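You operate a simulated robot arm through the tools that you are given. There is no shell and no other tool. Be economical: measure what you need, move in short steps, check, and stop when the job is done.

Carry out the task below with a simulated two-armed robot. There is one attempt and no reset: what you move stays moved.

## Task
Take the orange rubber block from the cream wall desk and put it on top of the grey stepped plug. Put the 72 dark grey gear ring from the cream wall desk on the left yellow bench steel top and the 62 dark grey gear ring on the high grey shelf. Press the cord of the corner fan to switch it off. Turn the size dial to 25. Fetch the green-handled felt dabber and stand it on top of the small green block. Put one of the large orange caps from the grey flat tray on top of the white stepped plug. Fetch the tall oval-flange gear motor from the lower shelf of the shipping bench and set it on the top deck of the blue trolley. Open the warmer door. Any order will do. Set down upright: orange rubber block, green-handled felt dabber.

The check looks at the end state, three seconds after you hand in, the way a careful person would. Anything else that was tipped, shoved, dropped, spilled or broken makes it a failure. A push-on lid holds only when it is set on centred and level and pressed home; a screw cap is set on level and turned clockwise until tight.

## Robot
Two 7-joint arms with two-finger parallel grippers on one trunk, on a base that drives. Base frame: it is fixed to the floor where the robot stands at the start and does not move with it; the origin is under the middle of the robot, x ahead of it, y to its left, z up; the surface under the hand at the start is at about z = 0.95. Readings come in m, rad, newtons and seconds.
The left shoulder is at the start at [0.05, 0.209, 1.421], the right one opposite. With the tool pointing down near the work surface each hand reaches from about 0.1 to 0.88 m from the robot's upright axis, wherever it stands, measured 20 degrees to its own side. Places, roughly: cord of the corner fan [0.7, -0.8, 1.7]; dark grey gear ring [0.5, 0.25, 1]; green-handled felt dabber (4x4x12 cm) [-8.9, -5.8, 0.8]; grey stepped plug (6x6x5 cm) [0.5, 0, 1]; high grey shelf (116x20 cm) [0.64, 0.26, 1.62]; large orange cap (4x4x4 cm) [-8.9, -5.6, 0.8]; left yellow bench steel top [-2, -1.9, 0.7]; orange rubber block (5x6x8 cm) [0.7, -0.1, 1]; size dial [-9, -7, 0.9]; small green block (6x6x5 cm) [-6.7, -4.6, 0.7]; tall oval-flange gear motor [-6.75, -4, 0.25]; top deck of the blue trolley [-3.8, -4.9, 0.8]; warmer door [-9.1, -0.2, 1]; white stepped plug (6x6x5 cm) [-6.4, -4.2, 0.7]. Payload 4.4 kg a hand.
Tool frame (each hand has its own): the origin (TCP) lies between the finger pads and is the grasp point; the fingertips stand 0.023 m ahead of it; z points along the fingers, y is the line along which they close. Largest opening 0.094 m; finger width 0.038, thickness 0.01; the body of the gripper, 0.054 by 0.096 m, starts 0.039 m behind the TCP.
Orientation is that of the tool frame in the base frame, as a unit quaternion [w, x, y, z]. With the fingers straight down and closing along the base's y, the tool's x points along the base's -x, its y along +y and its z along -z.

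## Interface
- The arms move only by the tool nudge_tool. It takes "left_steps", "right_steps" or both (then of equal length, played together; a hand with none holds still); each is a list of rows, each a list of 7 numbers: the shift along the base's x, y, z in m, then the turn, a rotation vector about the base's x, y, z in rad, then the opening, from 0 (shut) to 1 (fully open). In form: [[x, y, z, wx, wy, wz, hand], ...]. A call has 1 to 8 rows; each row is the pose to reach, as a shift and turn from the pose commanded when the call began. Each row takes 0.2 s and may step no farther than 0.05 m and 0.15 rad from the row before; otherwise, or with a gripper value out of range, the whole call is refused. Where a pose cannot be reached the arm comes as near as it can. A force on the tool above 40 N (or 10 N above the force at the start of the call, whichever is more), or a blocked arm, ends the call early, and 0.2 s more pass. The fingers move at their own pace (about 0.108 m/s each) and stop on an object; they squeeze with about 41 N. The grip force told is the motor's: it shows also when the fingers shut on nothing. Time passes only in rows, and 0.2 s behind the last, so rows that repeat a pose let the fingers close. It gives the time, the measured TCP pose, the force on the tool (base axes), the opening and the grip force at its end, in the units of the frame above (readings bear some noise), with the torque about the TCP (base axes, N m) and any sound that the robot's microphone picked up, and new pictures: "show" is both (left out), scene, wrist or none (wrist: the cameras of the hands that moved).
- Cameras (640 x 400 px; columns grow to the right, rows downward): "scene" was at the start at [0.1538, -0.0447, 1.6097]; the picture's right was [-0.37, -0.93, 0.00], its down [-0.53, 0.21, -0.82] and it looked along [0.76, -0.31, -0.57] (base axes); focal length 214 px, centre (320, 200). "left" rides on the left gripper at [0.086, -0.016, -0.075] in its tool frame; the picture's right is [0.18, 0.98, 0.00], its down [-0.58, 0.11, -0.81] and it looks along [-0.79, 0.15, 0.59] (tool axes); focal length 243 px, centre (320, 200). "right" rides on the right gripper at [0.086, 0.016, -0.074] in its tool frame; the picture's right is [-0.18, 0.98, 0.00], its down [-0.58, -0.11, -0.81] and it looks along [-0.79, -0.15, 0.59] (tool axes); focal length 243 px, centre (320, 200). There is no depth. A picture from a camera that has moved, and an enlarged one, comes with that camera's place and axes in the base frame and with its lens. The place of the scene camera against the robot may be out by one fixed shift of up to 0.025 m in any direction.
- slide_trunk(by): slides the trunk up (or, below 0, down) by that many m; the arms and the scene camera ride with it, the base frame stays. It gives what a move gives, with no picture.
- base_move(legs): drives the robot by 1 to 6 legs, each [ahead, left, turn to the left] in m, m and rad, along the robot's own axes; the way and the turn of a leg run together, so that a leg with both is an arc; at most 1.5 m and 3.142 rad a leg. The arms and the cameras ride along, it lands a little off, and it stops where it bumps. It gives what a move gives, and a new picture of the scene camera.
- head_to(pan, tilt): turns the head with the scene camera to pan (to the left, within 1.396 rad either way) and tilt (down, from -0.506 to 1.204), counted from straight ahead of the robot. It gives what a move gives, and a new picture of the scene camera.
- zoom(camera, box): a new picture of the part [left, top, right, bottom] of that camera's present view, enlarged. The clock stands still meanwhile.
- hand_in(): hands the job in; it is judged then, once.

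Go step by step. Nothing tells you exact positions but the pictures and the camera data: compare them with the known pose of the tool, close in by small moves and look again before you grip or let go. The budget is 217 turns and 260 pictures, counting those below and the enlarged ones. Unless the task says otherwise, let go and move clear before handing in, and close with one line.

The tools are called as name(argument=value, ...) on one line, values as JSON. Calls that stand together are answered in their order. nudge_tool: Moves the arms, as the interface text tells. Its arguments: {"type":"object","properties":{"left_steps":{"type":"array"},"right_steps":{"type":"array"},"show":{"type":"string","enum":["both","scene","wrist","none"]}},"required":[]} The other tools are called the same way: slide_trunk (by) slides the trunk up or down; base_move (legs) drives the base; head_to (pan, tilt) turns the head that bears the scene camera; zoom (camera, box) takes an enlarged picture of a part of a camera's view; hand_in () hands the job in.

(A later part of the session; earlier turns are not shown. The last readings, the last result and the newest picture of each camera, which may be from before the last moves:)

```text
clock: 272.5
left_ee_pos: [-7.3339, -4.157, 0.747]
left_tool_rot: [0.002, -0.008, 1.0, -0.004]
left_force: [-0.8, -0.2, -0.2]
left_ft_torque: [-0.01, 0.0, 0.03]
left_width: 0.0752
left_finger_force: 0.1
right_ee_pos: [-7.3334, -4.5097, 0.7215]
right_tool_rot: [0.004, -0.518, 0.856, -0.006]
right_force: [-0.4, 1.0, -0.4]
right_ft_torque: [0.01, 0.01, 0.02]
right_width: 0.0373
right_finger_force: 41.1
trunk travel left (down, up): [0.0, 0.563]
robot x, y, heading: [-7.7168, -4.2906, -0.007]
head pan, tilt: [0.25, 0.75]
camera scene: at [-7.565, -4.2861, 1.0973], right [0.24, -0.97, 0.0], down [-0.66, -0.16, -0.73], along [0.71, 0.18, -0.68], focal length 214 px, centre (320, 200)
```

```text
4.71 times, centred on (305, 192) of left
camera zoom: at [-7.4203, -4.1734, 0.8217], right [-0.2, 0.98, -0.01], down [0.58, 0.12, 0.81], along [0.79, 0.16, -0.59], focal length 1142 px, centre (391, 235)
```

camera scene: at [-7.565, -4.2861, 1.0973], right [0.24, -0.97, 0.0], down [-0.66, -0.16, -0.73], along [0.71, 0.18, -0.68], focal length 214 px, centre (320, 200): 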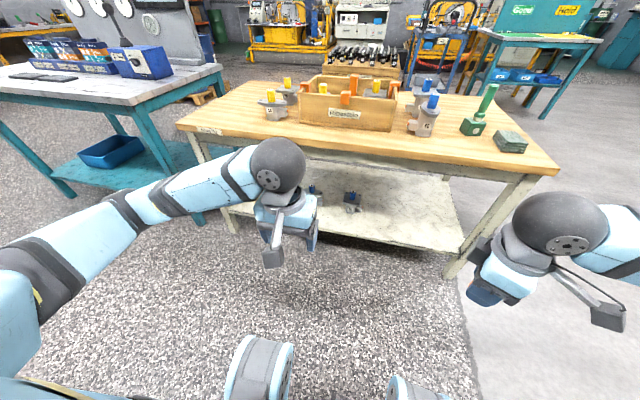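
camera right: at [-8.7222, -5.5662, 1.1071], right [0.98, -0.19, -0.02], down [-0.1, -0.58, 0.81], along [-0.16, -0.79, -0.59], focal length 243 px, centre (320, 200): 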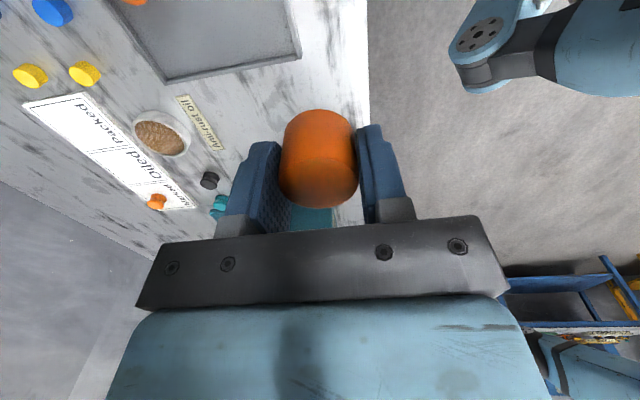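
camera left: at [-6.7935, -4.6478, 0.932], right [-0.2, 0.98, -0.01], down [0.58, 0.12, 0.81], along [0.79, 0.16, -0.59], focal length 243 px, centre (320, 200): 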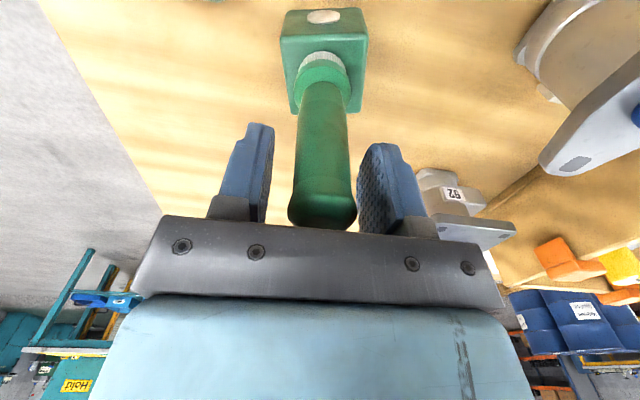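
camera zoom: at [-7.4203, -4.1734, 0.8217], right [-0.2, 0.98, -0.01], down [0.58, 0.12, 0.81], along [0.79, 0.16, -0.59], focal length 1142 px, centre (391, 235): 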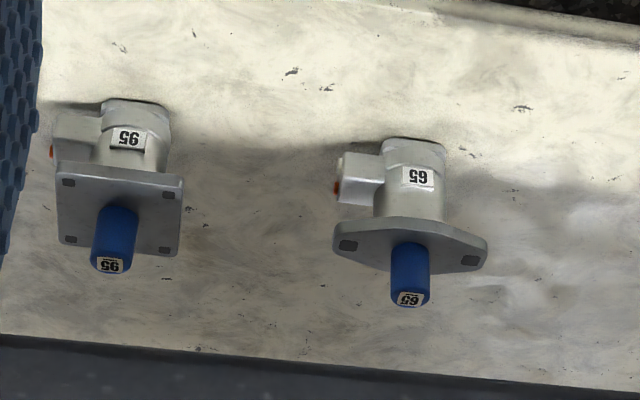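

I plan to grip its blue shaft (z≈0.35–0.39) with the left hand pitched ~50°. I pose the left hand low and raise the right hand clear.

nudge_tool(left_steps=[[0, 0, -0.04, 0, -0.12, 0, 0.8], [0, 0, -0.08, 0, -0.24, 0, 0.8], [0, 0.01, -0.12, 0, -0.36, 0, 0.8], [0, 0.02, -0.16, 0, -0.48, 0, 0.8], [0, 0.03, -0.2, 0, -0.6, 0, 0.8], [0, 0.04, -0.24, 0, -0.72, 0, 0.8], [0, 0.05, -0.28, 0, -0.84, 0, 0.8], [0, 0.06, -0.32, 0, -0.9, 0, 0.8]], right_steps=[[0, 0, 0.04, 0, 0, 0, 0], [0, 0, 0.08, 0, 0, 0, 0], [0, 0, 0.12, 0, 0, 0, 0], [0, 0, 0.16, 0, 0, 0, 0], [0, 0, 0.2, 0, 0, 0, 0], [0, 0, 0.22, 0, 0, 0, 0], [0, 0, 0.22, 0, 0, 0, 0], [0, 0, 0.22, 0, 0, 0, 0]], show="scene")

```text
clock: 274.1
left_ee_pos: [-7.2736, -4.0729, 0.5165]
left_tool_rot: [0.467, -0.052, 0.883, 0.006]
left_force: [-0.2, 0.1, 1.0]
left_ft_torque: [-0.02, 0.01, 0.01]
left_width: 0.0751
left_finger_force: 0.1
right_ee_pos: [-7.3339, -4.5111, 0.9374]
right_tool_rot: [0.003, -0.517, 0.856, -0.007]
right_force: [0.0, -1.9, 1.4]
right_ft_torque: [0.08, -0.01, -0.01]
right_width: 0.0372
right_finger_force: 41.0
trunk travel left (down, up): [0.0, 0.563]
robot x, y, heading: [-7.7168, -4.2955, -0.007]
head pan, tilt: [0.25, 0.75]
stopped in row 8 (left hand): the force on the tool passed its limit at 98 N (the readings are from after the stop); the commanded pose is now the measured one
camera scene: at [-7.5646, -4.286, 1.0922], right [0.24, -0.97, 0.0], down [-0.66, -0.16, -0.73], along [0.71, 0.18, -0.68], focal length 214 px, centre (320, 200)
```

scene: 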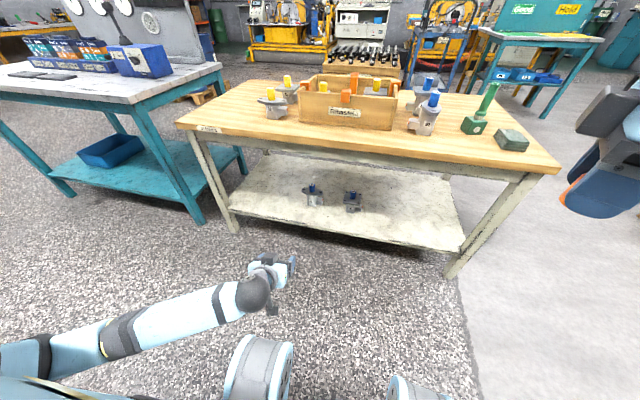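

The hand's camera touched the robot's own base. I lift a little, extend further forward, and then lower.

nudge_tool(left_steps=[[0.02, 0, 0.03, 0, 0, 0, 0.8], [0.06, 0, 0.04, 0, 0, 0, 0.8], [0.1, 0, 0.04, 0, 0, 0, 0.8], [0.14, 0.01, 0.02, 0, 0, 0.05, 0.8], [0.17, 0.02, -0.01, 0, 0, 0.1, 0.8], [0.17, 0.03, -0.05, 0, 0, 0.1, 0.8], [0.17, 0.03, -0.09, 0, 0, 0.1, 0.8]], show="both")

```text
clock: 275.9
left_ee_pos: [-7.0879, -3.9962, 0.4486]
left_tool_rot: [0.484, -0.079, 0.868, 0.072]
left_force: [-0.4, -0.3, 0.5]
left_ft_torque: [0.01, -0.01, 0.04]
left_width: 0.075
left_finger_force: 0.1
right_ee_pos: [-7.3352, -4.5125, 0.9411]
right_tool_rot: [0.005, -0.516, 0.857, -0.007]
right_force: [-0.4, -1.0, -0.8]
right_ft_torque: [0.01, 0.03, 0.01]
right_width: 0.0373
right_finger_force: 40.8
trunk travel left (down, up): [0.0, 0.563]
robot x, y, heading: [-7.7187, -4.2933, -0.004]
head pan, tilt: [0.25, 0.75]
stopped in row 7 (left hand): the arm was blocked; the commanded pose is now the measured one
camera scene: at [-7.5658, -4.2887, 1.096], right [0.24, -0.97, 0.0], down [-0.66, -0.16, -0.73], along [0.71, 0.18, -0.68], focal length 214 px, centre (320, 200)
camera left: at [-7.1904, -4.0323, 0.4135], right [-0.3, 0.95, -0.11], down [-0.39, -0.02, 0.92], along [0.87, 0.32, 0.38], focal length 243 px, centre (320, 200)
```

scene: 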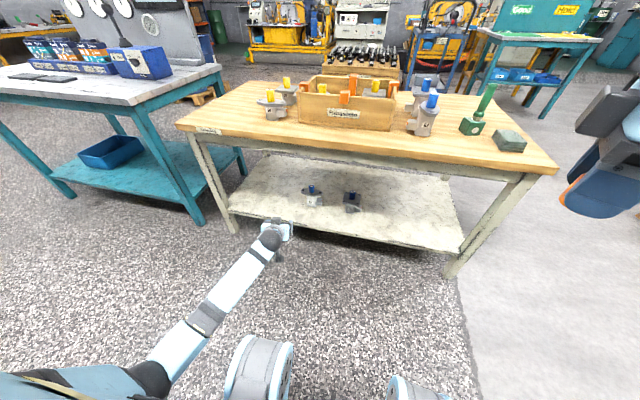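
left: 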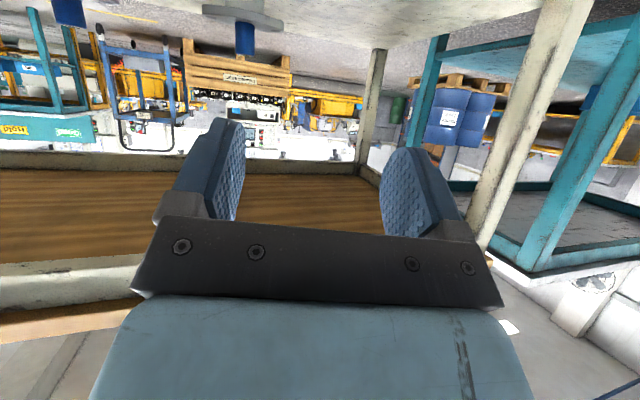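

Blocked again; I look at the left elbow.

head_to(pan=0.75, tilt=1.1)

```text
clock: 276.8
left_ee_pos: [-7.088, -3.9957, 0.447]
left_tool_rot: [0.483, -0.08, 0.869, 0.071]
left_force: [-0.1, 0.1, -0.9]
left_ft_torque: [-0.01, -0.05, 0.0]
left_width: 0.0754
left_finger_force: 0.0
right_ee_pos: [-7.3324, -4.5109, 0.9421]
right_tool_rot: [0.004, -0.517, 0.856, -0.007]
right_force: [0.2, -0.7, 0.4]
right_ft_torque: [-0.03, 0.02, 0.01]
right_width: 0.0374
right_finger_force: 40.9
trunk travel left (down, up): [0.0, 0.563]
robot x, y, heading: [-7.7161, -4.2959, -0.008]
head pan, tilt: [0.75, 1.1]
camera scene: at [-7.5977, -4.2633, 1.0711], right [0.68, -0.74, 0.0], down [-0.66, -0.6, -0.45], along [0.33, 0.31, -0.89], focal length 214 px, centre (320, 200)
```

scene: 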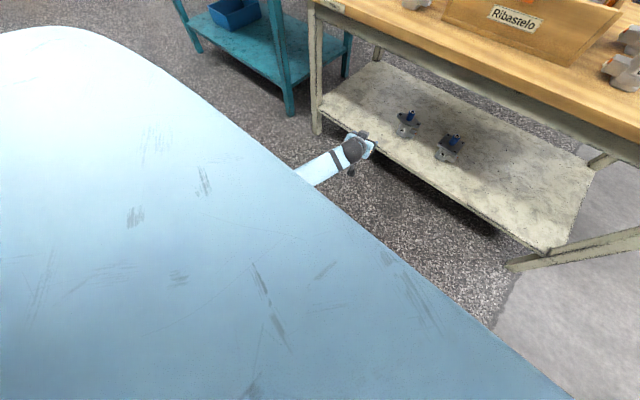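

The upper arm is awkwardly low. I raise the trunk 0.12 m, lift and straighten the hand, then lower again from there.

slide_trunk(by=0.14)

nudge_tool(left_steps=[[0, 0, 0.03, -0.02, 0.04, -0.07, 0.8], [0, 0, 0.03, -0.04, 0.08, -0.14, 0.8], [0, -0.01, 0.03, -0.058, 0.114, -0.207, 0.8], [0, -0.02, 0.0, -0.058, 0.114, -0.207, 0.8], [0, -0.02, -0.04, -0.058, 0.114, -0.207, 0.8], [0, -0.02, -0.08, -0.058, 0.114, -0.207, 0.8]], show="none")

```text
clock: 278.5
left_ee_pos: [-7.0896, -3.9987, 0.5875]
left_tool_rot: [0.483, -0.08, 0.869, 0.069]
left_force: [-1.2, 0.7, 0.6]
left_ft_torque: [0.0, 0.01, 0.01]
left_width: 0.0751
left_finger_force: 0.0
right_ee_pos: [-7.3338, -4.5124, 1.0823]
right_tool_rot: [0.003, -0.516, 0.857, -0.007]
right_force: [0.0, 0.1, -0.5]
right_ft_torque: [-0.01, 0.02, 0.0]
right_width: 0.0372
right_finger_force: 40.8
trunk travel left (down, up): [-0.14, 0.423]
robot x, y, heading: [-7.7135, -4.2936, -0.003]
head pan, tilt: [0.75, 1.1]
```

```text
clock: 279.9
left_ee_pos: [-7.0897, -4.0157, 0.5074]
left_tool_rot: [0.435, 0.001, 0.9, -0.002]
left_force: [-0.2, 0.7, -0.2]
left_ft_torque: [0.0, 0.0, -0.01]
left_width: 0.0751
left_finger_force: 0.0
right_ee_pos: [-7.3341, -4.5121, 1.0835]
right_tool_rot: [0.004, -0.517, 0.856, -0.007]
right_force: [-1.6, 0.4, -0.4]
right_ft_torque: [-0.01, -0.01, 0.02]
right_width: 0.0372
right_finger_force: 41.1
trunk travel left (down, up): [-0.14, 0.423]
robot x, y, heading: [-7.7195, -4.2934, -0.005]
head pan, tilt: [0.75, 1.1]
```

Good, level and reachable. I lower on to z≈0.395 and look with both cameras.

nudge_tool(left_steps=[[0, -0.005, -0.04, 0, 0, 0, 0.8], [0, -0.01, -0.08, 0, 0, 0, 0.8], [0, -0.01, -0.11, 0, 0, 0, 0.8]], show="wrist")

head_to(pan=0.2, tilt=0.75)

zoom(camera="scene", box=[230, 160, 410, 290])

```text
clock: 280.7
left_ee_pos: [-7.0885, -4.0269, 0.3967]
left_tool_rot: [0.434, 0.0, 0.901, -0.002]
left_force: [-0.2, -0.1, -0.1]
left_ft_torque: [0.02, 0.01, -0.01]
left_width: 0.0752
left_finger_force: 0.0
right_ee_pos: [-7.3333, -4.5116, 1.0825]
right_tool_rot: [0.004, -0.516, 0.856, -0.006]
right_force: [-0.3, 0.1, 0.5]
right_ft_torque: [0.01, -0.03, -0.03]
right_width: 0.0375
right_finger_force: 41.1
trunk travel left (down, up): [-0.14, 0.423]
robot x, y, heading: [-7.7165, -4.295, -0.005]
head pan, tilt: [0.75, 1.1]
camera left: at [-7.1997, -4.0426, 0.3763], right [-0.11, 0.98, -0.15], down [-0.27, 0.11, 0.96], along [0.96, 0.15, 0.25], focal length 243 px, centre (320, 200)
```

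left: 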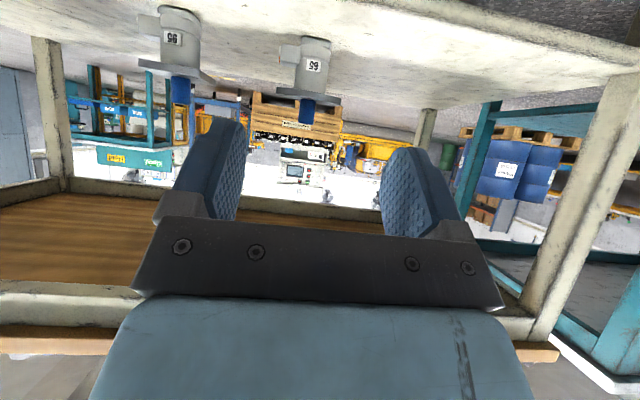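

```text
clock: 281.7
left_ee_pos: [-7.0882, -4.027, 0.3986]
left_tool_rot: [0.434, 0.001, 0.901, -0.002]
left_force: [-0.1, -0.8, 0.2]
left_ft_torque: [0.0, 0.04, -0.02]
left_width: 0.075
left_finger_force: 0.0
right_ee_pos: [-7.3339, -4.5118, 1.0819]
right_tool_rot: [0.005, -0.517, 0.856, -0.007]
right_force: [0.4, -0.2, 0.7]
right_ft_torque: [0.02, -0.01, -0.01]
right_width: 0.0374
right_finger_force: 40.4
trunk travel left (down, up): [-0.14, 0.423]
robot x, y, heading: [-7.7185, -4.2977, -0.004]
head pan, tilt: [0.201, 0.75]
camera scene: at [-7.5643, -4.2909, 1.2372], right [0.19, -0.98, 0.0], down [-0.67, -0.13, -0.73], along [0.72, 0.14, -0.68], focal length 214 px, centre (320, 200)
```

scene: 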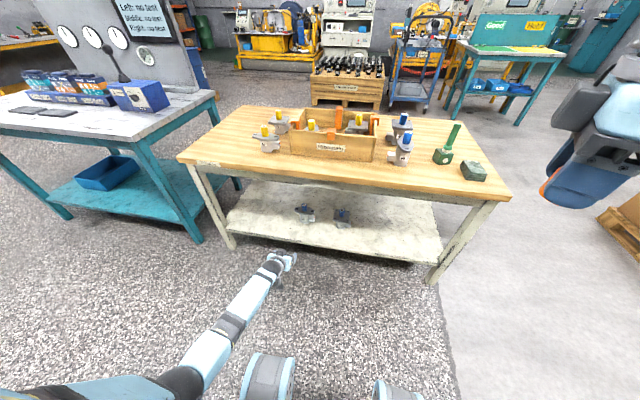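

```text
3.08 times, centred on (320, 225) of scene
camera zoom: at [-7.5643, -4.2909, 1.2372], right [0.19, -0.98, 0.0], down [-0.67, -0.13, -0.73], along [0.72, 0.14, -0.68], focal length 660 px, centre (320, 123)
```

zoom: 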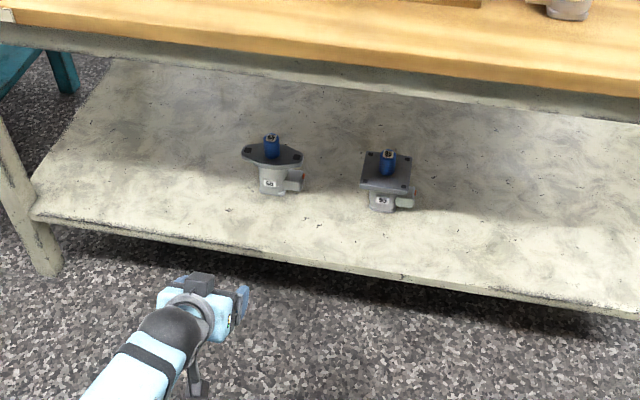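

Two-view fix: motor axis (−6.72,−4.019), flange z≈0.305, shaft tip z≈0.355. I trim the hand and drive 0.28 m forward, stopping short of the shaft.

nudge_tool(left_steps=[[0, 0.008, -0.015, 0, 0, 0, 0.8], [0, 0.008, -0.035, 0, 0, 0, 0.8]], show="none")

base_move(legs=[[0.27, 0, 0.004]])

zoom(camera="left", box=[0, 0, 640, 400])

```text
clock: 282.3
left_ee_pos: [-7.0891, -4.0195, 0.3615]
left_tool_rot: [0.435, 0.0, 0.9, -0.002]
left_force: [-0.4, -0.1, -1.2]
left_ft_torque: [0.04, 0.0, -0.01]
left_width: 0.0752
left_finger_force: 0.1
right_ee_pos: [-7.3335, -4.5113, 1.0821]
right_tool_rot: [0.004, -0.517, 0.856, -0.007]
right_force: [0.1, 0.0, 0.1]
right_ft_torque: [-0.01, 0.0, 0.01]
right_width: 0.0373
right_finger_force: 40.6
trunk travel left (down, up): [-0.14, 0.423]
robot x, y, heading: [-7.7184, -4.2959, -0.006]
head pan, tilt: [0.201, 0.75]
```

```text
clock: 284.2
left_ee_pos: [-6.8217, -4.0186, 0.3614]
left_tool_rot: [0.434, -0.002, 0.901, -0.001]
left_force: [-0.3, 0.3, -0.1]
left_ft_torque: [-0.02, 0.0, -0.01]
left_width: 0.0751
left_finger_force: 0.0
right_ee_pos: [-7.064, -4.5117, 1.0817]
right_tool_rot: [0.004, -0.518, 0.855, -0.007]
right_force: [-0.9, -0.7, -0.4]
right_ft_torque: [0.01, -0.04, -0.01]
right_width: 0.037
right_finger_force: 41.4
trunk travel left (down, up): [-0.14, 0.423]
robot x, y, heading: [-7.4517, -4.2997, -0.003]
head pan, tilt: [0.201, 0.75]
camera scene: at [-7.2958, -4.2915, 1.2372], right [0.2, -0.98, 0.0], down [-0.67, -0.13, -0.73], along [0.72, 0.14, -0.68], focal length 214 px, centre (320, 200)
```

scene: 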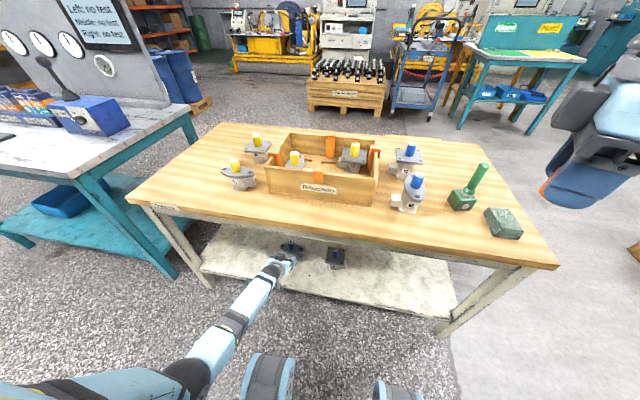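

```text
1.00 times, centred on (320, 200) of left (not enlarged: the box is as wide or as high as the picture)
camera zoom: at [-6.9335, -4.0339, 0.3408], right [-0.12, 0.98, -0.15], down [-0.27, 0.11, 0.96], along [0.96, 0.15, 0.25], focal length 243 px, centre (320, 200)
```

zoom: 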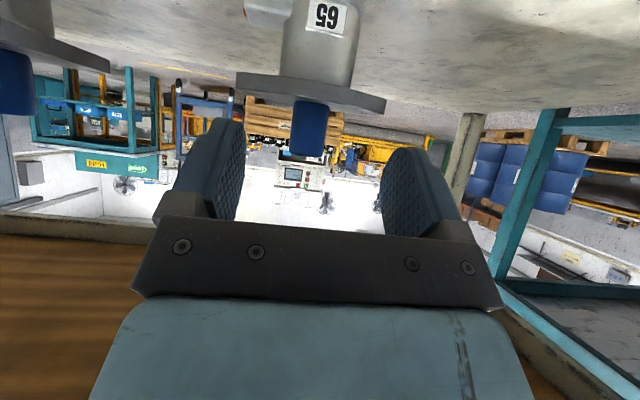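

The shaft lines up between the fingers. I advance 0.10 m over the flange, lower 1.7 cm and close.

nudge_tool(left_steps=[[0.035, 0.001, 0, 0, 0, 0, 0.8], [0.07, 0.001, 0, 0, 0, 0, 0.8], [0.098, 0.001, -0.005, 0, 0, 0, 0.8], [0.098, 0.001, -0.016, 0, 0, 0, 0.8]], show="wrist")

```text
clock: 285.2
left_ee_pos: [-6.7249, -4.0186, 0.3474]
left_tool_rot: [0.435, -0.002, 0.901, -0.002]
left_force: [-0.1, 0.6, 0.2]
left_ft_torque: [0.0, 0.01, -0.01]
left_width: 0.0754
left_finger_force: 0.1
right_ee_pos: [-7.0655, -4.5113, 1.0823]
right_tool_rot: [0.003, -0.519, 0.855, -0.007]
right_force: [-0.4, -0.4, -0.6]
right_ft_torque: [-0.01, 0.02, 0.0]
right_width: 0.0374
right_finger_force: 40.8
trunk travel left (down, up): [-0.14, 0.423]
robot x, y, heading: [-7.4452, -4.2961, -0.002]
head pan, tilt: [0.201, 0.75]
camera left: at [-6.8367, -4.0341, 0.327], right [-0.12, 0.98, -0.15], down [-0.27, 0.11, 0.96], along [0.96, 0.15, 0.25], focal length 243 px, centre (320, 200)
```

left: 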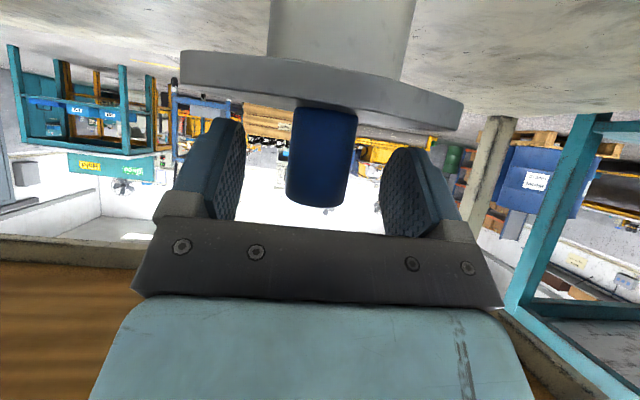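

The shaft is between the pads. I close.

nudge_tool(left_steps=[[-0.003, 0, -0.002, 0, 0, 0, 0], [-0.003, 0, -0.002, 0, 0, 0, 0], [-0.003, 0, -0.002, 0, 0, 0, 0]], show="none")

nudge_tool(left_steps=[[0, 0, 0.01, 0, 0, 0, 0], [0, 0, 0.025, 0, 0, 0, 0], [0, 0, 0.035, 0, 0, 0, 0]], show="wrist")

```text
clock: 286.0
left_ee_pos: [-6.7291, -4.0191, 0.3458]
left_tool_rot: [0.435, -0.003, 0.9, -0.002]
left_force: [2.2, -4.3, 1.7]
left_ft_torque: [-0.2, -0.19, -0.05]
left_width: 0.0298
left_finger_force: 40.7
right_ee_pos: [-7.0643, -4.5114, 1.0814]
right_tool_rot: [0.004, -0.518, 0.855, -0.007]
right_force: [0.3, 0.7, -0.5]
right_ft_torque: [0.01, -0.02, 0.0]
right_width: 0.0373
right_finger_force: 40.8
trunk travel left (down, up): [-0.14, 0.423]
robot x, y, heading: [-7.4508, -4.2968, 0.001]
head pan, tilt: [0.201, 0.75]
```

```text
clock: 286.8
left_ee_pos: [-6.7276, -4.017, 0.3771]
left_tool_rot: [0.434, -0.002, 0.901, -0.001]
left_force: [0.1, -1.0, -8.1]
left_ft_torque: [-0.07, 0.06, -0.06]
left_width: 0.0295
left_finger_force: 40.9
right_ee_pos: [-7.0645, -4.5108, 1.0819]
right_tool_rot: [0.004, -0.519, 0.855, -0.007]
right_force: [0.3, 1.1, 0.6]
right_ft_torque: [0.0, 0.0, -0.02]
right_width: 0.0372
right_finger_force: 41.3
trunk travel left (down, up): [-0.14, 0.423]
robot x, y, heading: [-7.4497, -4.2938, -0.007]
head pan, tilt: [0.201, 0.75]
camera left: at [-6.8392, -4.0319, 0.3569], right [-0.12, 0.98, -0.15], down [-0.27, 0.11, 0.96], along [0.96, 0.15, 0.25], focal length 243 px, centre (320, 200)
```

left: 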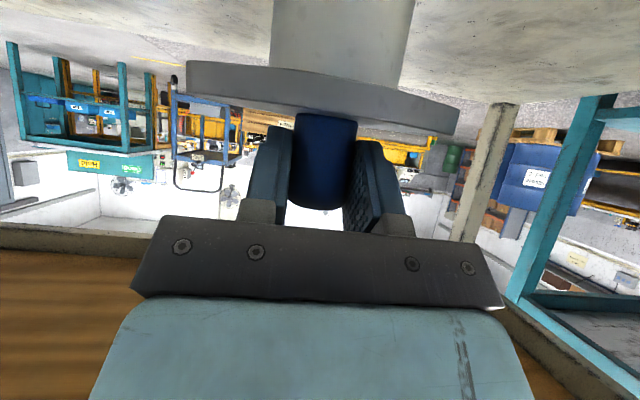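

Motor lifted (~0.8 kg). I back the base straight out.

base_move(legs=[[-0.4, 0, 0]])

slide_trunk(by=0.17)

head_to(pan=0.2, tilt=0.6)

```text
clock: 289.3
left_ee_pos: [-7.1351, -4.017, 0.3774]
left_tool_rot: [0.434, -0.002, 0.901, -0.001]
left_force: [0.0, 1.0, -8.5]
left_ft_torque: [0.05, 0.06, 0.02]
left_width: 0.0295
left_finger_force: 41.3
right_ee_pos: [-7.4752, -4.5104, 1.0816]
right_tool_rot: [0.004, -0.517, 0.856, -0.007]
right_force: [-0.4, 0.2, -0.3]
right_ft_torque: [0.01, -0.04, 0.01]
right_width: 0.0371
right_finger_force: 40.8
trunk travel left (down, up): [-0.14, 0.423]
robot x, y, heading: [-7.8558, -4.2973, -0.007]
head pan, tilt: [0.201, 0.75]
camera scene: at [-7.7056, -4.2901, 1.2372], right [0.19, -0.98, 0.0], down [-0.67, -0.13, -0.73], along [0.72, 0.14, -0.68], focal length 214 px, centre (320, 200)
```

scene: 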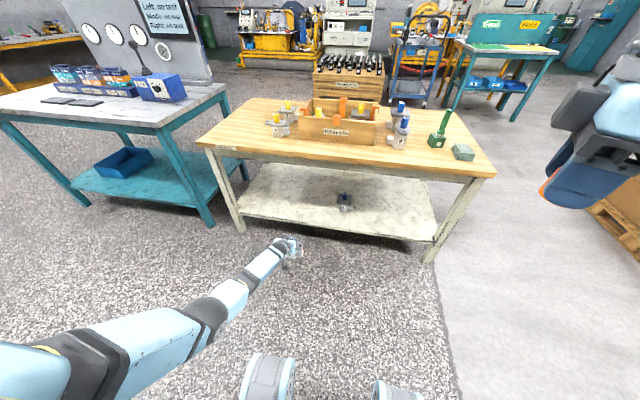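

```text
clock: 291.2
left_ee_pos: [-7.1364, -4.016, 0.5481]
left_tool_rot: [0.433, 0.0, 0.901, -0.002]
left_force: [0.2, 1.0, -8.7]
left_ft_torque: [0.08, 0.07, -0.01]
left_width: 0.0295
left_finger_force: 41.2
right_ee_pos: [-7.4734, -4.5109, 1.2514]
right_tool_rot: [0.004, -0.517, 0.856, -0.006]
right_force: [1.1, 0.0, 0.4]
right_ft_torque: [-0.01, 0.0, 0.01]
right_width: 0.0372
right_finger_force: 40.9
trunk travel left (down, up): [-0.31, 0.253]
robot x, y, heading: [-7.859, -4.2964, -0.004]
head pan, tilt: [0.201, 0.75]
```

```text
clock: 291.9
left_ee_pos: [-7.136, -4.0172, 0.5472]
left_tool_rot: [0.434, 0.0, 0.901, -0.002]
left_force: [0.1, 0.8, -8.5]
left_ft_torque: [0.12, 0.07, 0.01]
left_width: 0.0293
left_finger_force: 40.8
right_ee_pos: [-7.4735, -4.5108, 1.2518]
right_tool_rot: [0.003, -0.517, 0.856, -0.007]
right_force: [0.4, 0.5, 0.2]
right_ft_torque: [0.0, 0.0, 0.02]
right_width: 0.0375
right_finger_force: 40.9
trunk travel left (down, up): [-0.31, 0.253]
robot x, y, heading: [-7.86, -4.2914, -0.003]
head pan, tilt: [0.201, 0.6]
camera scene: at [-7.6997, -4.2889, 1.4199], right [0.19, -0.98, 0.0], down [-0.56, -0.11, -0.82], along [0.81, 0.16, -0.57], focal length 214 px, centre (320, 200)
```

scene: 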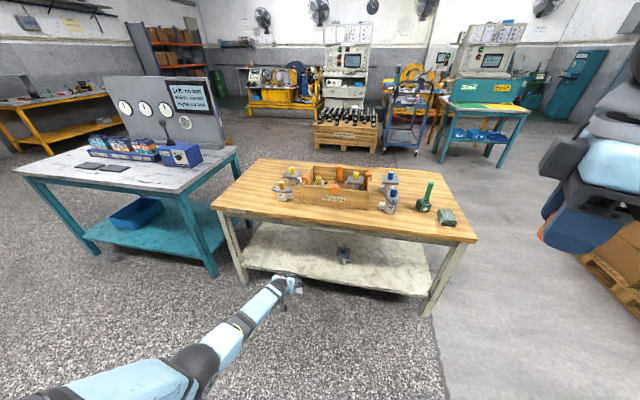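

Motor is clear. I raise and pull in the left hand for travel.

nudge_tool(left_steps=[[-0.01, 0, 0.045, 0, 0, 0, 0], [-0.03, 0, 0.09, 0, 0, 0, 0], [-0.05, 0, 0.135, 0, 0, 0, 0], [-0.08, 0, 0.175, 0, 0, 0, 0], [-0.11, 0, 0.215, 0, 0, 0, 0], [-0.14, 0, 0.255, 0, 0, 0, 0], [-0.17, 0, 0.295, 0, 0, 0, 0], [-0.2, 0, 0.335, 0, 0, 0, 0]], right_steps=[[0, 0, -0.02, 0, 0, 0, 0], [0, 0, -0.04, 0, 0, 0, 0], [0, 0, -0.06, 0, 0, 0, 0], [0, 0, -0.08, 0, 0, 0, 0], [0, 0, -0.1, 0, 0, 0, 0], [0, 0, -0.12, 0, 0, 0, 0], [0, 0, -0.14, 0, 0, 0, 0], [0, 0, -0.16, 0, 0, 0, 0]], show="scene")

```text
clock: 293.8
left_ee_pos: [-7.3354, -4.018, 0.8831]
left_tool_rot: [0.433, -0.002, 0.901, -0.001]
left_force: [-0.1, -0.3, -7.8]
left_ft_torque: [-0.09, 0.07, -0.03]
left_width: 0.03
left_finger_force: 41.0
right_ee_pos: [-7.4743, -4.511, 1.0942]
right_tool_rot: [0.004, -0.517, 0.856, -0.006]
right_force: [-0.1, 0.5, 0.0]
right_ft_torque: [0.01, 0.0, 0.01]
right_width: 0.0372
right_finger_force: 41.5
trunk travel left (down, up): [-0.31, 0.253]
robot x, y, heading: [-7.8603, -4.2932, -0.006]
head pan, tilt: [0.201, 0.6]
camera scene: at [-7.7009, -4.2895, 1.4202], right [0.19, -0.98, 0.0], down [-0.55, -0.11, -0.83], along [0.81, 0.16, -0.56], focal length 214 px, centre (320, 200)
```

scene: 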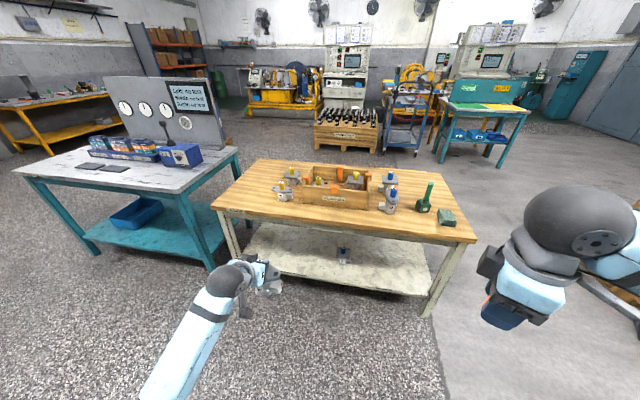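

I drive round the table's right end to its other side, turning to face the table from there.

base_move(legs=[[0, -1.27, 0], [1.3, 0, 0], [1.0, 0, 0], [0, 0, 3.14], [0, -1.15, 0]])

head_to(pan=0.0, tilt=0.7)

```text
clock: 333.1
left_ee_pos: [-6.0739, -4.6876, 0.8826]
left_tool_rot: [-0.001, 0.901, 0.001, -0.434]
left_force: [0.3, 0.1, -8.3]
left_ft_torque: [-0.06, -0.05, -0.01]
left_width: 0.0292
left_finger_force: 40.7
right_ee_pos: [-5.935, -4.1961, 1.0929]
right_tool_rot: [-0.007, 0.855, 0.518, -0.004]
right_force: [-0.1, 0.3, -0.6]
right_ft_torque: [0.0, -0.01, -0.03]
right_width: 0.0371
right_finger_force: 40.6
trunk travel left (down, up): [-0.31, 0.253]
robot x, y, heading: [-5.5498, -4.4123, 3.133]
head pan, tilt: [0.201, 0.6]
camera scene: at [-5.6999, -4.4402, 1.42], right [-0.2, 0.98, 0.0], down [0.55, 0.11, -0.82], along [-0.81, -0.16, -0.57], focal length 214 px, centre (320, 200)
```

scene: 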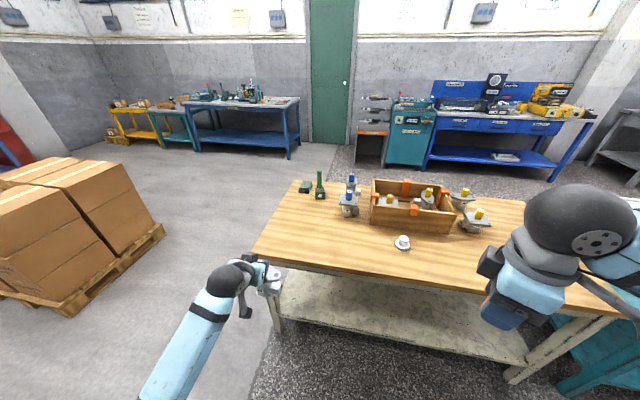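

```text
clock: 333.9
left_ee_pos: [-6.074, -4.689, 0.8816]
left_tool_rot: [-0.002, 0.901, 0.001, -0.434]
left_force: [-0.2, 0.2, -8.9]
left_ft_torque: [-0.04, -0.09, 0.01]
left_width: 0.0295
left_finger_force: 41.2
right_ee_pos: [-5.9345, -4.1964, 1.0922]
right_tool_rot: [-0.006, 0.855, 0.518, -0.005]
right_force: [-0.4, 0.1, -0.5]
right_ft_torque: [-0.01, 0.0, 0.01]
right_width: 0.0371
right_finger_force: 41.4
trunk travel left (down, up): [-0.31, 0.253]
robot x, y, heading: [-5.5519, -4.4085, 3.139]
head pan, tilt: [0.0, 0.7]
camera scene: at [-5.6982, -4.4227, 1.4114], right [0.0, 1.0, 0.0], down [0.64, 0.0, -0.76], along [-0.76, 0.0, -0.64], focal length 214 px, centre (320, 200)
```

scene: 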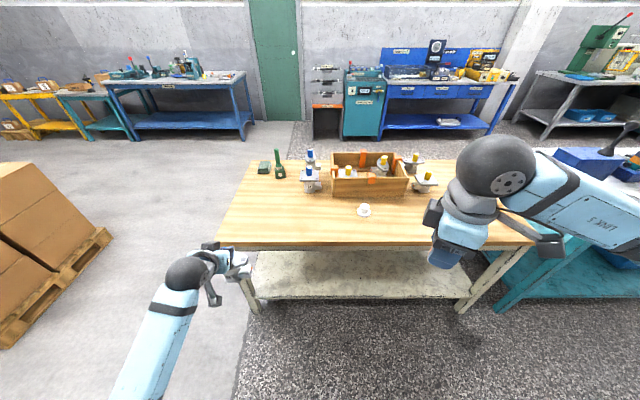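

The white plug is at about (−6.41,−4.235). I drive 0.15 m ahead and turn the right hand back to its neutral yaw.

base_move(legs=[[0.15, 0, 0]])

nudge_tool(right_steps=[[0, 0, 0, 0, 0, -0.14, 0], [-0.01, 0, -0.01, 0, 0, -0.28, 0], [-0.03, 0, -0.02, 0, 0, -0.42, 0], [-0.06, -0.01, -0.03, 0, 0, -0.56, 0], [-0.09, -0.015, -0.04, 0, 0, -0.7, 0], [-0.12, -0.02, -0.05, 0, 0, -0.84, 0], [-0.16, -0.03, -0.06, 0, 0, -0.98, 0], [-0.2, -0.035, -0.07, 0, 0, -1.09, 0]], show="wrist")

```text
clock: 335.2
left_ee_pos: [-6.2244, -4.6867, 0.8813]
left_tool_rot: [-0.001, 0.901, 0.001, -0.433]
left_force: [-0.3, -0.4, -8.5]
left_ft_torque: [-0.04, -0.1, 0.03]
left_width: 0.0295
left_finger_force: 40.7
right_ee_pos: [-6.0832, -4.1945, 1.0928]
right_tool_rot: [-0.006, 0.856, 0.517, -0.004]
right_force: [1.2, 0.0, 0.8]
right_ft_torque: [0.04, 0.0, 0.02]
right_width: 0.037
right_finger_force: 41.9
trunk travel left (down, up): [-0.31, 0.253]
robot x, y, heading: [-5.6936, -4.4133, 3.138]
head pan, tilt: [0.0, 0.7]
camera scene: at [-5.8479, -4.4218, 1.4113], right [0.01, 1.0, 0.0], down [0.65, 0.0, -0.76], along [-0.76, 0.0, -0.65], focal length 214 px, centre (320, 200)
```

scene: 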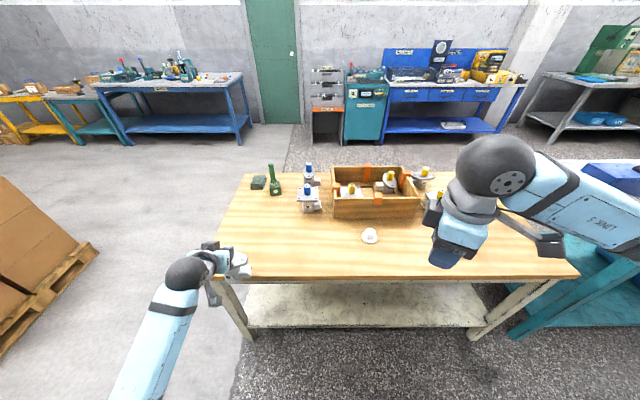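

```text
clock: 337.0
left_ee_pos: [-6.2238, -4.687, 0.8805]
left_tool_rot: [-0.002, 0.902, 0.001, -0.433]
left_force: [0.1, 0.1, -9.3]
left_ft_torque: [-0.05, -0.08, 0.02]
left_width: 0.0293
left_finger_force: 41.1
right_ee_pos: [-6.2832, -4.2314, 1.0208]
right_tool_rot: [-0.009, 1.0, -0.002, 0.001]
right_force: [-0.6, -1.1, -0.4]
right_ft_torque: [0.02, 0.0, -0.01]
right_width: 0.0371
right_finger_force: 41.3
trunk travel left (down, up): [-0.31, 0.253]
robot x, y, heading: [-5.6974, -4.4132, 3.137]
head pan, tilt: [0.0, 0.7]
camera right: at [-6.197, -4.249, 1.0958], right [-0.19, -0.98, -0.02], down [-0.58, 0.1, 0.81], along [-0.79, 0.16, -0.59], focal length 243 px, centre (320, 200)
```

right: 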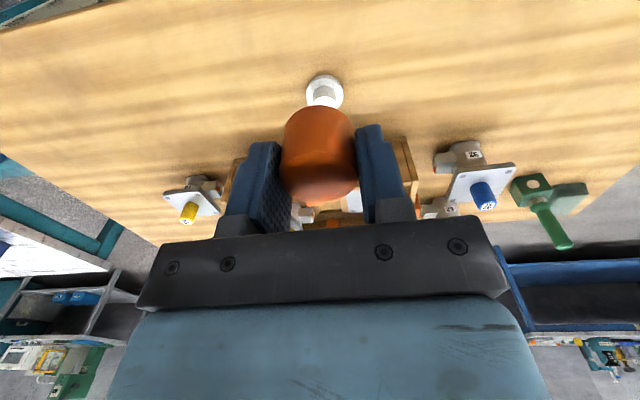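

Plug measured at (−6.41,−4.212). I carry the cap over it and lower to a few cm above.

nudge_tool(right_steps=[[-0.04, 0.006, 0, -0.018, 0, 0, 0], [-0.08, 0.012, -0.02, -0.018, 0, 0, 0], [-0.12, 0.019, -0.04, -0.018, 0, 0, 0], [-0.127, 0.019, -0.08, -0.018, 0, 0, 0], [-0.127, 0.019, -0.12, -0.018, 0, 0, 0], [-0.127, 0.019, -0.15, -0.018, 0, 0, 0]], show="both")

zoom(camera="scene", box=[310, 180, 440, 280])

```text
clock: 338.4
left_ee_pos: [-6.2226, -4.6876, 0.8813]
left_tool_rot: [-0.002, 0.901, 0.001, -0.433]
left_force: [-0.3, 0.1, -9.7]
left_ft_torque: [-0.05, -0.07, 0.04]
left_width: 0.0293
left_finger_force: 41.0
right_ee_pos: [-6.4089, -4.2079, 0.8729]
right_tool_rot: [0.001, 1.0, -0.002, 0.0]
right_force: [-0.8, -0.4, 0.1]
right_ft_torque: [0.03, 0.0, -0.03]
right_width: 0.0372
right_finger_force: 41.1
trunk travel left (down, up): [-0.31, 0.253]
robot x, y, heading: [-5.6954, -4.4106, 3.138]
head pan, tilt: [0.0, 0.7]
camera scene: at [-5.8473, -4.4217, 1.4114], right [0.01, 1.0, 0.0], down [0.64, 0.0, -0.76], along [-0.76, 0.0, -0.65], focal length 214 px, centre (320, 200)
camera right: at [-6.3209, -4.2241, 0.9483], right [-0.19, -0.98, 0.0], down [-0.58, 0.11, 0.81], along [-0.79, 0.15, -0.59], focal length 243 px, centre (320, 200)
```

scene: 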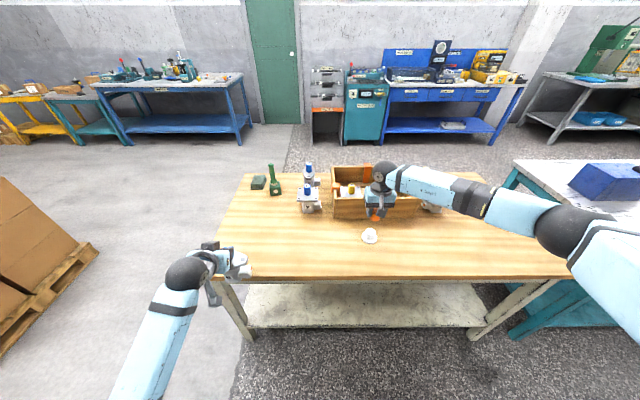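
right: 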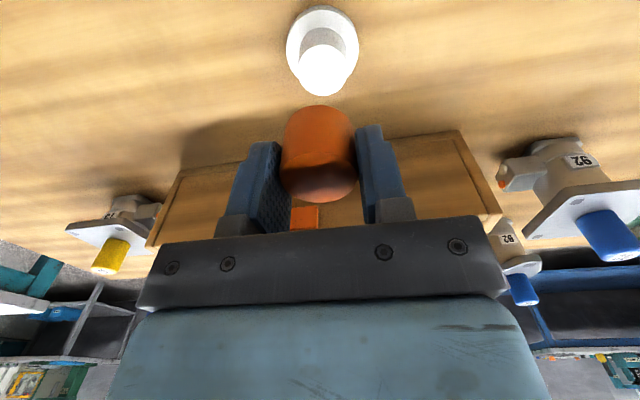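

```text
4.00 times, centred on (375, 230) of scene
camera zoom: at [-5.8473, -4.4217, 1.4114], right [0.01, 1.0, 0.0], down [0.64, 0.0, -0.76], along [-0.76, 0.0, -0.65], focal length 858 px, centre (100, 80)
```

zoom: 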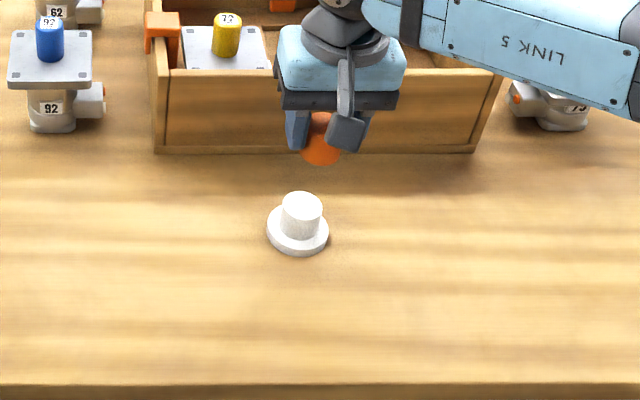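

Aligned within a few mm. I trim and lower to just above the plug.

nudge_tool(right_steps=[[-0.004, -0.003, -0.015, 0, 0, 0, 0], [-0.004, -0.003, -0.03, 0, 0, 0, 0], [-0.004, -0.003, -0.045, 0, 0, 0, 0]], show="wrist")

zoom(camera="scene", box=[335, 190, 415, 260])

```text
clock: 339.2
left_ee_pos: [-6.2238, -4.6868, 0.8832]
left_tool_rot: [-0.002, 0.902, 0.0, -0.432]
left_force: [-0.1, -0.7, -8.4]
left_ft_torque: [-0.04, -0.04, 0.0]
left_width: 0.0293
left_finger_force: 41.3
right_ee_pos: [-6.4121, -4.2132, 0.8289]
right_tool_rot: [0.0, 1.0, -0.002, 0.0]
right_force: [0.1, -0.6, -0.3]
right_ft_torque: [-0.01, 0.01, -0.02]
right_width: 0.0371
right_finger_force: 40.7
trunk travel left (down, up): [-0.31, 0.253]
robot x, y, heading: [-5.6966, -4.4102, 3.139]
head pan, tilt: [0.0, 0.7]
camera right: at [-6.3258, -4.2287, 0.9041], right [-0.19, -0.98, 0.0], down [-0.58, 0.11, 0.81], along [-0.79, 0.15, -0.59], focal length 243 px, centre (320, 200)
```

right: 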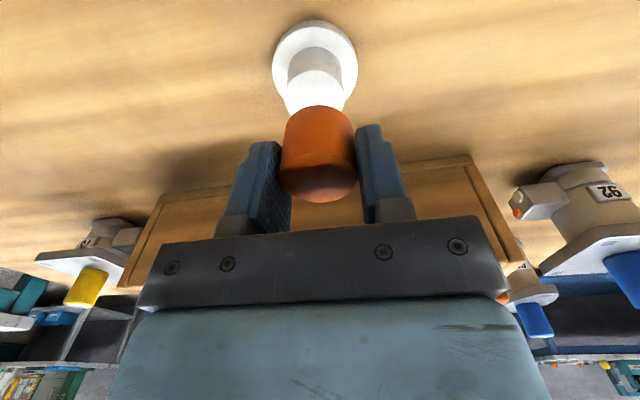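

```text
5.71 times, centred on (375, 225) of scene
camera zoom: at [-5.8474, -4.4219, 1.4114], right [0.01, 1.0, 0.0], down [0.65, 0.0, -0.76], along [-0.76, 0.0, -0.65], focal length 1226 px, centre (6, 57)
```

zoom: 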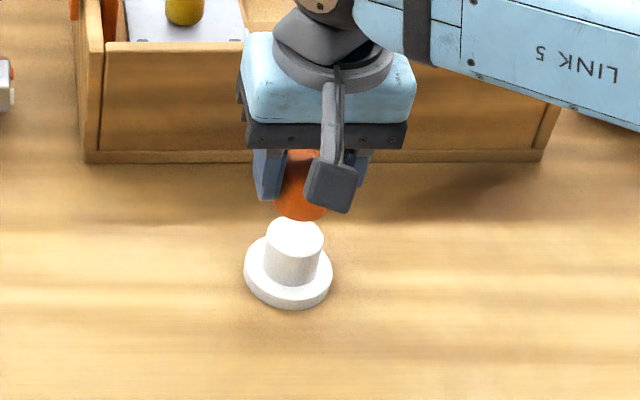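

nudge_tool(right_steps=[[0.002, 0.001, -0.008, 0, 0, 0, 0], [0.002, 0.001, -0.014, 0, 0, 0, 0], [0.002, 0.001, -0.018, 0, 0, 0, 0], [0.002, 0.001, -0.022, 0, 0, 0, 0]], show="wrist")

zoom(camera="scene", box=[335, 190, 415, 260])

```text
clock: 340.2
left_ee_pos: [-6.2222, -4.6874, 0.881]
left_tool_rot: [-0.001, 0.901, 0.001, -0.434]
left_force: [0.5, -1.5, -8.4]
left_ft_torque: [-0.07, -0.08, -0.02]
left_width: 0.0292
left_finger_force: 40.6
right_ee_pos: [-6.4111, -4.2111, 0.8074]
right_tool_rot: [0.001, 1.0, -0.002, 0.0]
right_force: [0.5, -0.8, -0.5]
right_ft_torque: [0.04, 0.0, 0.03]
right_width: 0.0369
right_finger_force: 40.8
trunk travel left (down, up): [-0.31, 0.253]
robot x, y, heading: [-5.6987, -4.4129, 3.141]
head pan, tilt: [0.0, 0.7]
camera right: at [-6.3241, -4.2282, 0.8818], right [-0.19, -0.98, 0.0], down [-0.58, 0.11, 0.81], along [-0.79, 0.15, -0.59], focal length 243 px, centre (320, 200)
```

right: 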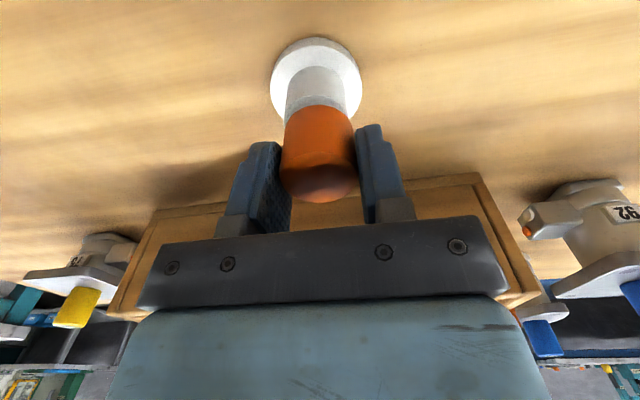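

```text
5.71 times, centred on (375, 225) of scene
camera zoom: at [-5.847, -4.4218, 1.4114], right [0.01, 1.0, 0.0], down [0.64, 0.0, -0.76], along [-0.76, 0.0, -0.64], focal length 1226 px, centre (6, 57)
```

zoom: 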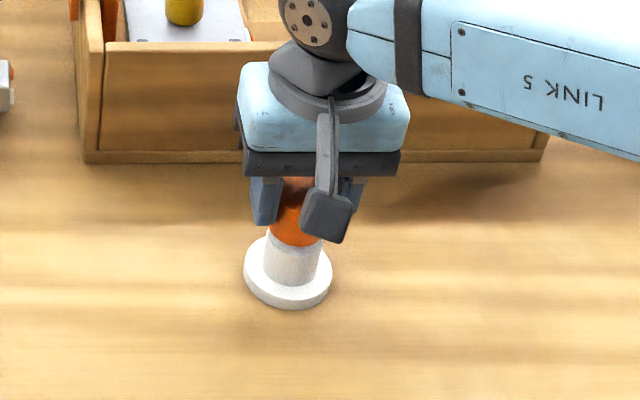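

nudge_tool(right_steps=[[0, 0, -0.003, 0, 0, 0, 0], [0, 0, -0.006, 0, 0, 0, 0], [0, 0, -0.009, 0, 0, 0, 0], [0, 0, -0.012, 0, 0, 0, 0]], show="wrist")

```text
clock: 341.2
left_ee_pos: [-6.2233, -4.6875, 0.8822]
left_tool_rot: [-0.001, 0.901, 0.001, -0.433]
left_force: [0.7, 1.9, -8.3]
left_ft_torque: [-0.03, -0.09, 0.02]
left_width: 0.0294
left_finger_force: 40.9
right_ee_pos: [-6.4111, -4.2102, 0.794]
right_tool_rot: [0.001, 1.0, -0.001, 0.0]
right_force: [-0.2, 0.5, -0.8]
right_ft_torque: [0.03, 0.01, 0.0]
right_width: 0.0373
right_finger_force: 40.5
trunk travel left (down, up): [-0.31, 0.253]
robot x, y, heading: [-5.6918, -4.4083, 3.136]
head pan, tilt: [0.0, 0.7]
camera right: at [-6.3245, -4.2285, 0.8693], right [-0.19, -0.98, 0.0], down [-0.58, 0.11, 0.81], along [-0.79, 0.15, -0.59], focal length 243 px, centre (320, 200)
```

right: 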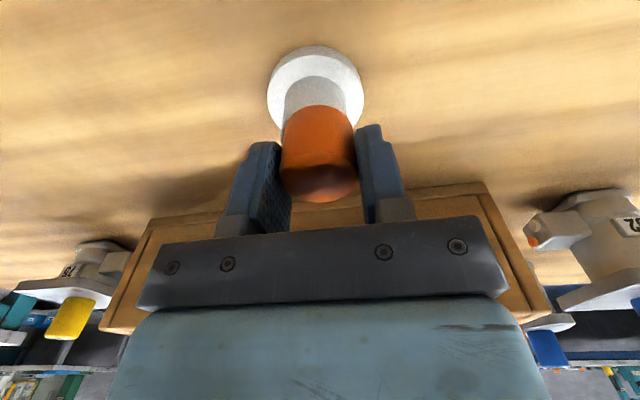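

nudge_tool(right_steps=[[0, 0, -0.003, 0, 0, 0, 0], [0, 0, -0.005, 0, 0, 0, 0], [0, 0, -0.007, 0, 0, 0, 0]], show="wrist")

zoom(camera="right", box=[250, 30, 390, 130])

```text
clock: 342.0
left_ee_pos: [-6.2208, -4.6867, 0.8837]
left_tool_rot: [-0.002, 0.9, 0.001, -0.435]
left_force: [-0.3, 0.5, -8.2]
left_ft_torque: [-0.05, -0.04, -0.01]
left_width: 0.0293
left_finger_force: 40.4
right_ee_pos: [-6.4112, -4.2124, 0.7939]
right_tool_rot: [0.001, 1.0, -0.001, -0.004]
right_force: [-2.2, 4.7, 35.2]
right_ft_torque: [0.54, -0.18, -0.01]
right_width: 0.0371
right_finger_force: 41.3
trunk travel left (down, up): [-0.31, 0.253]
robot x, y, heading: [-5.6964, -4.4093, 3.134]
head pan, tilt: [0.0, 0.7]
camera right: at [-6.3236, -4.2288, 0.8681], right [-0.19, -0.98, 0.0], down [-0.57, 0.11, 0.81], along [-0.8, 0.15, -0.59], focal length 243 px, centre (320, 200)
```

right: 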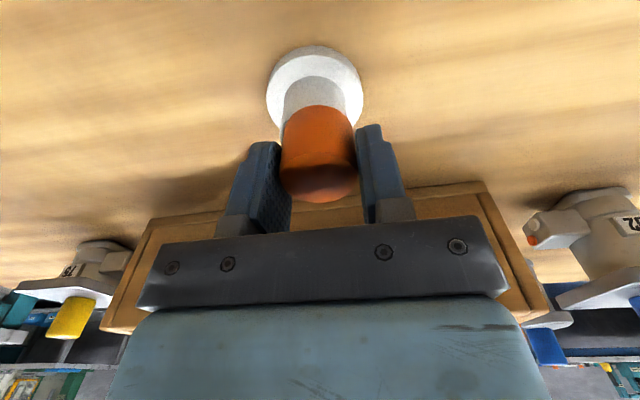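

```text
4.00 times, centred on (320, 80) of right
camera zoom: at [-6.3236, -4.2288, 0.8681], right [-0.19, -0.98, 0.0], down [-0.57, 0.11, 0.81], along [-0.8, 0.15, -0.59], focal length 970 px, centre (320, 680)
```

zoom: 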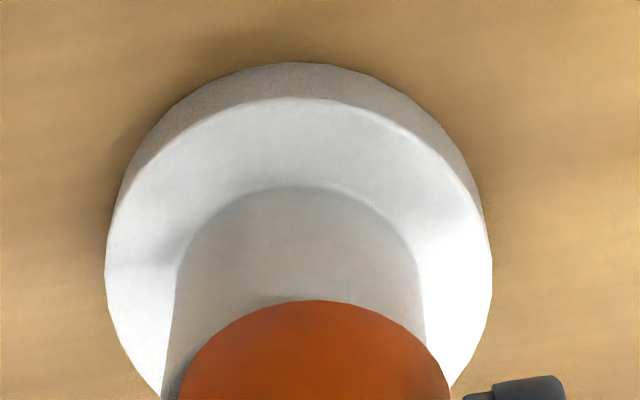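

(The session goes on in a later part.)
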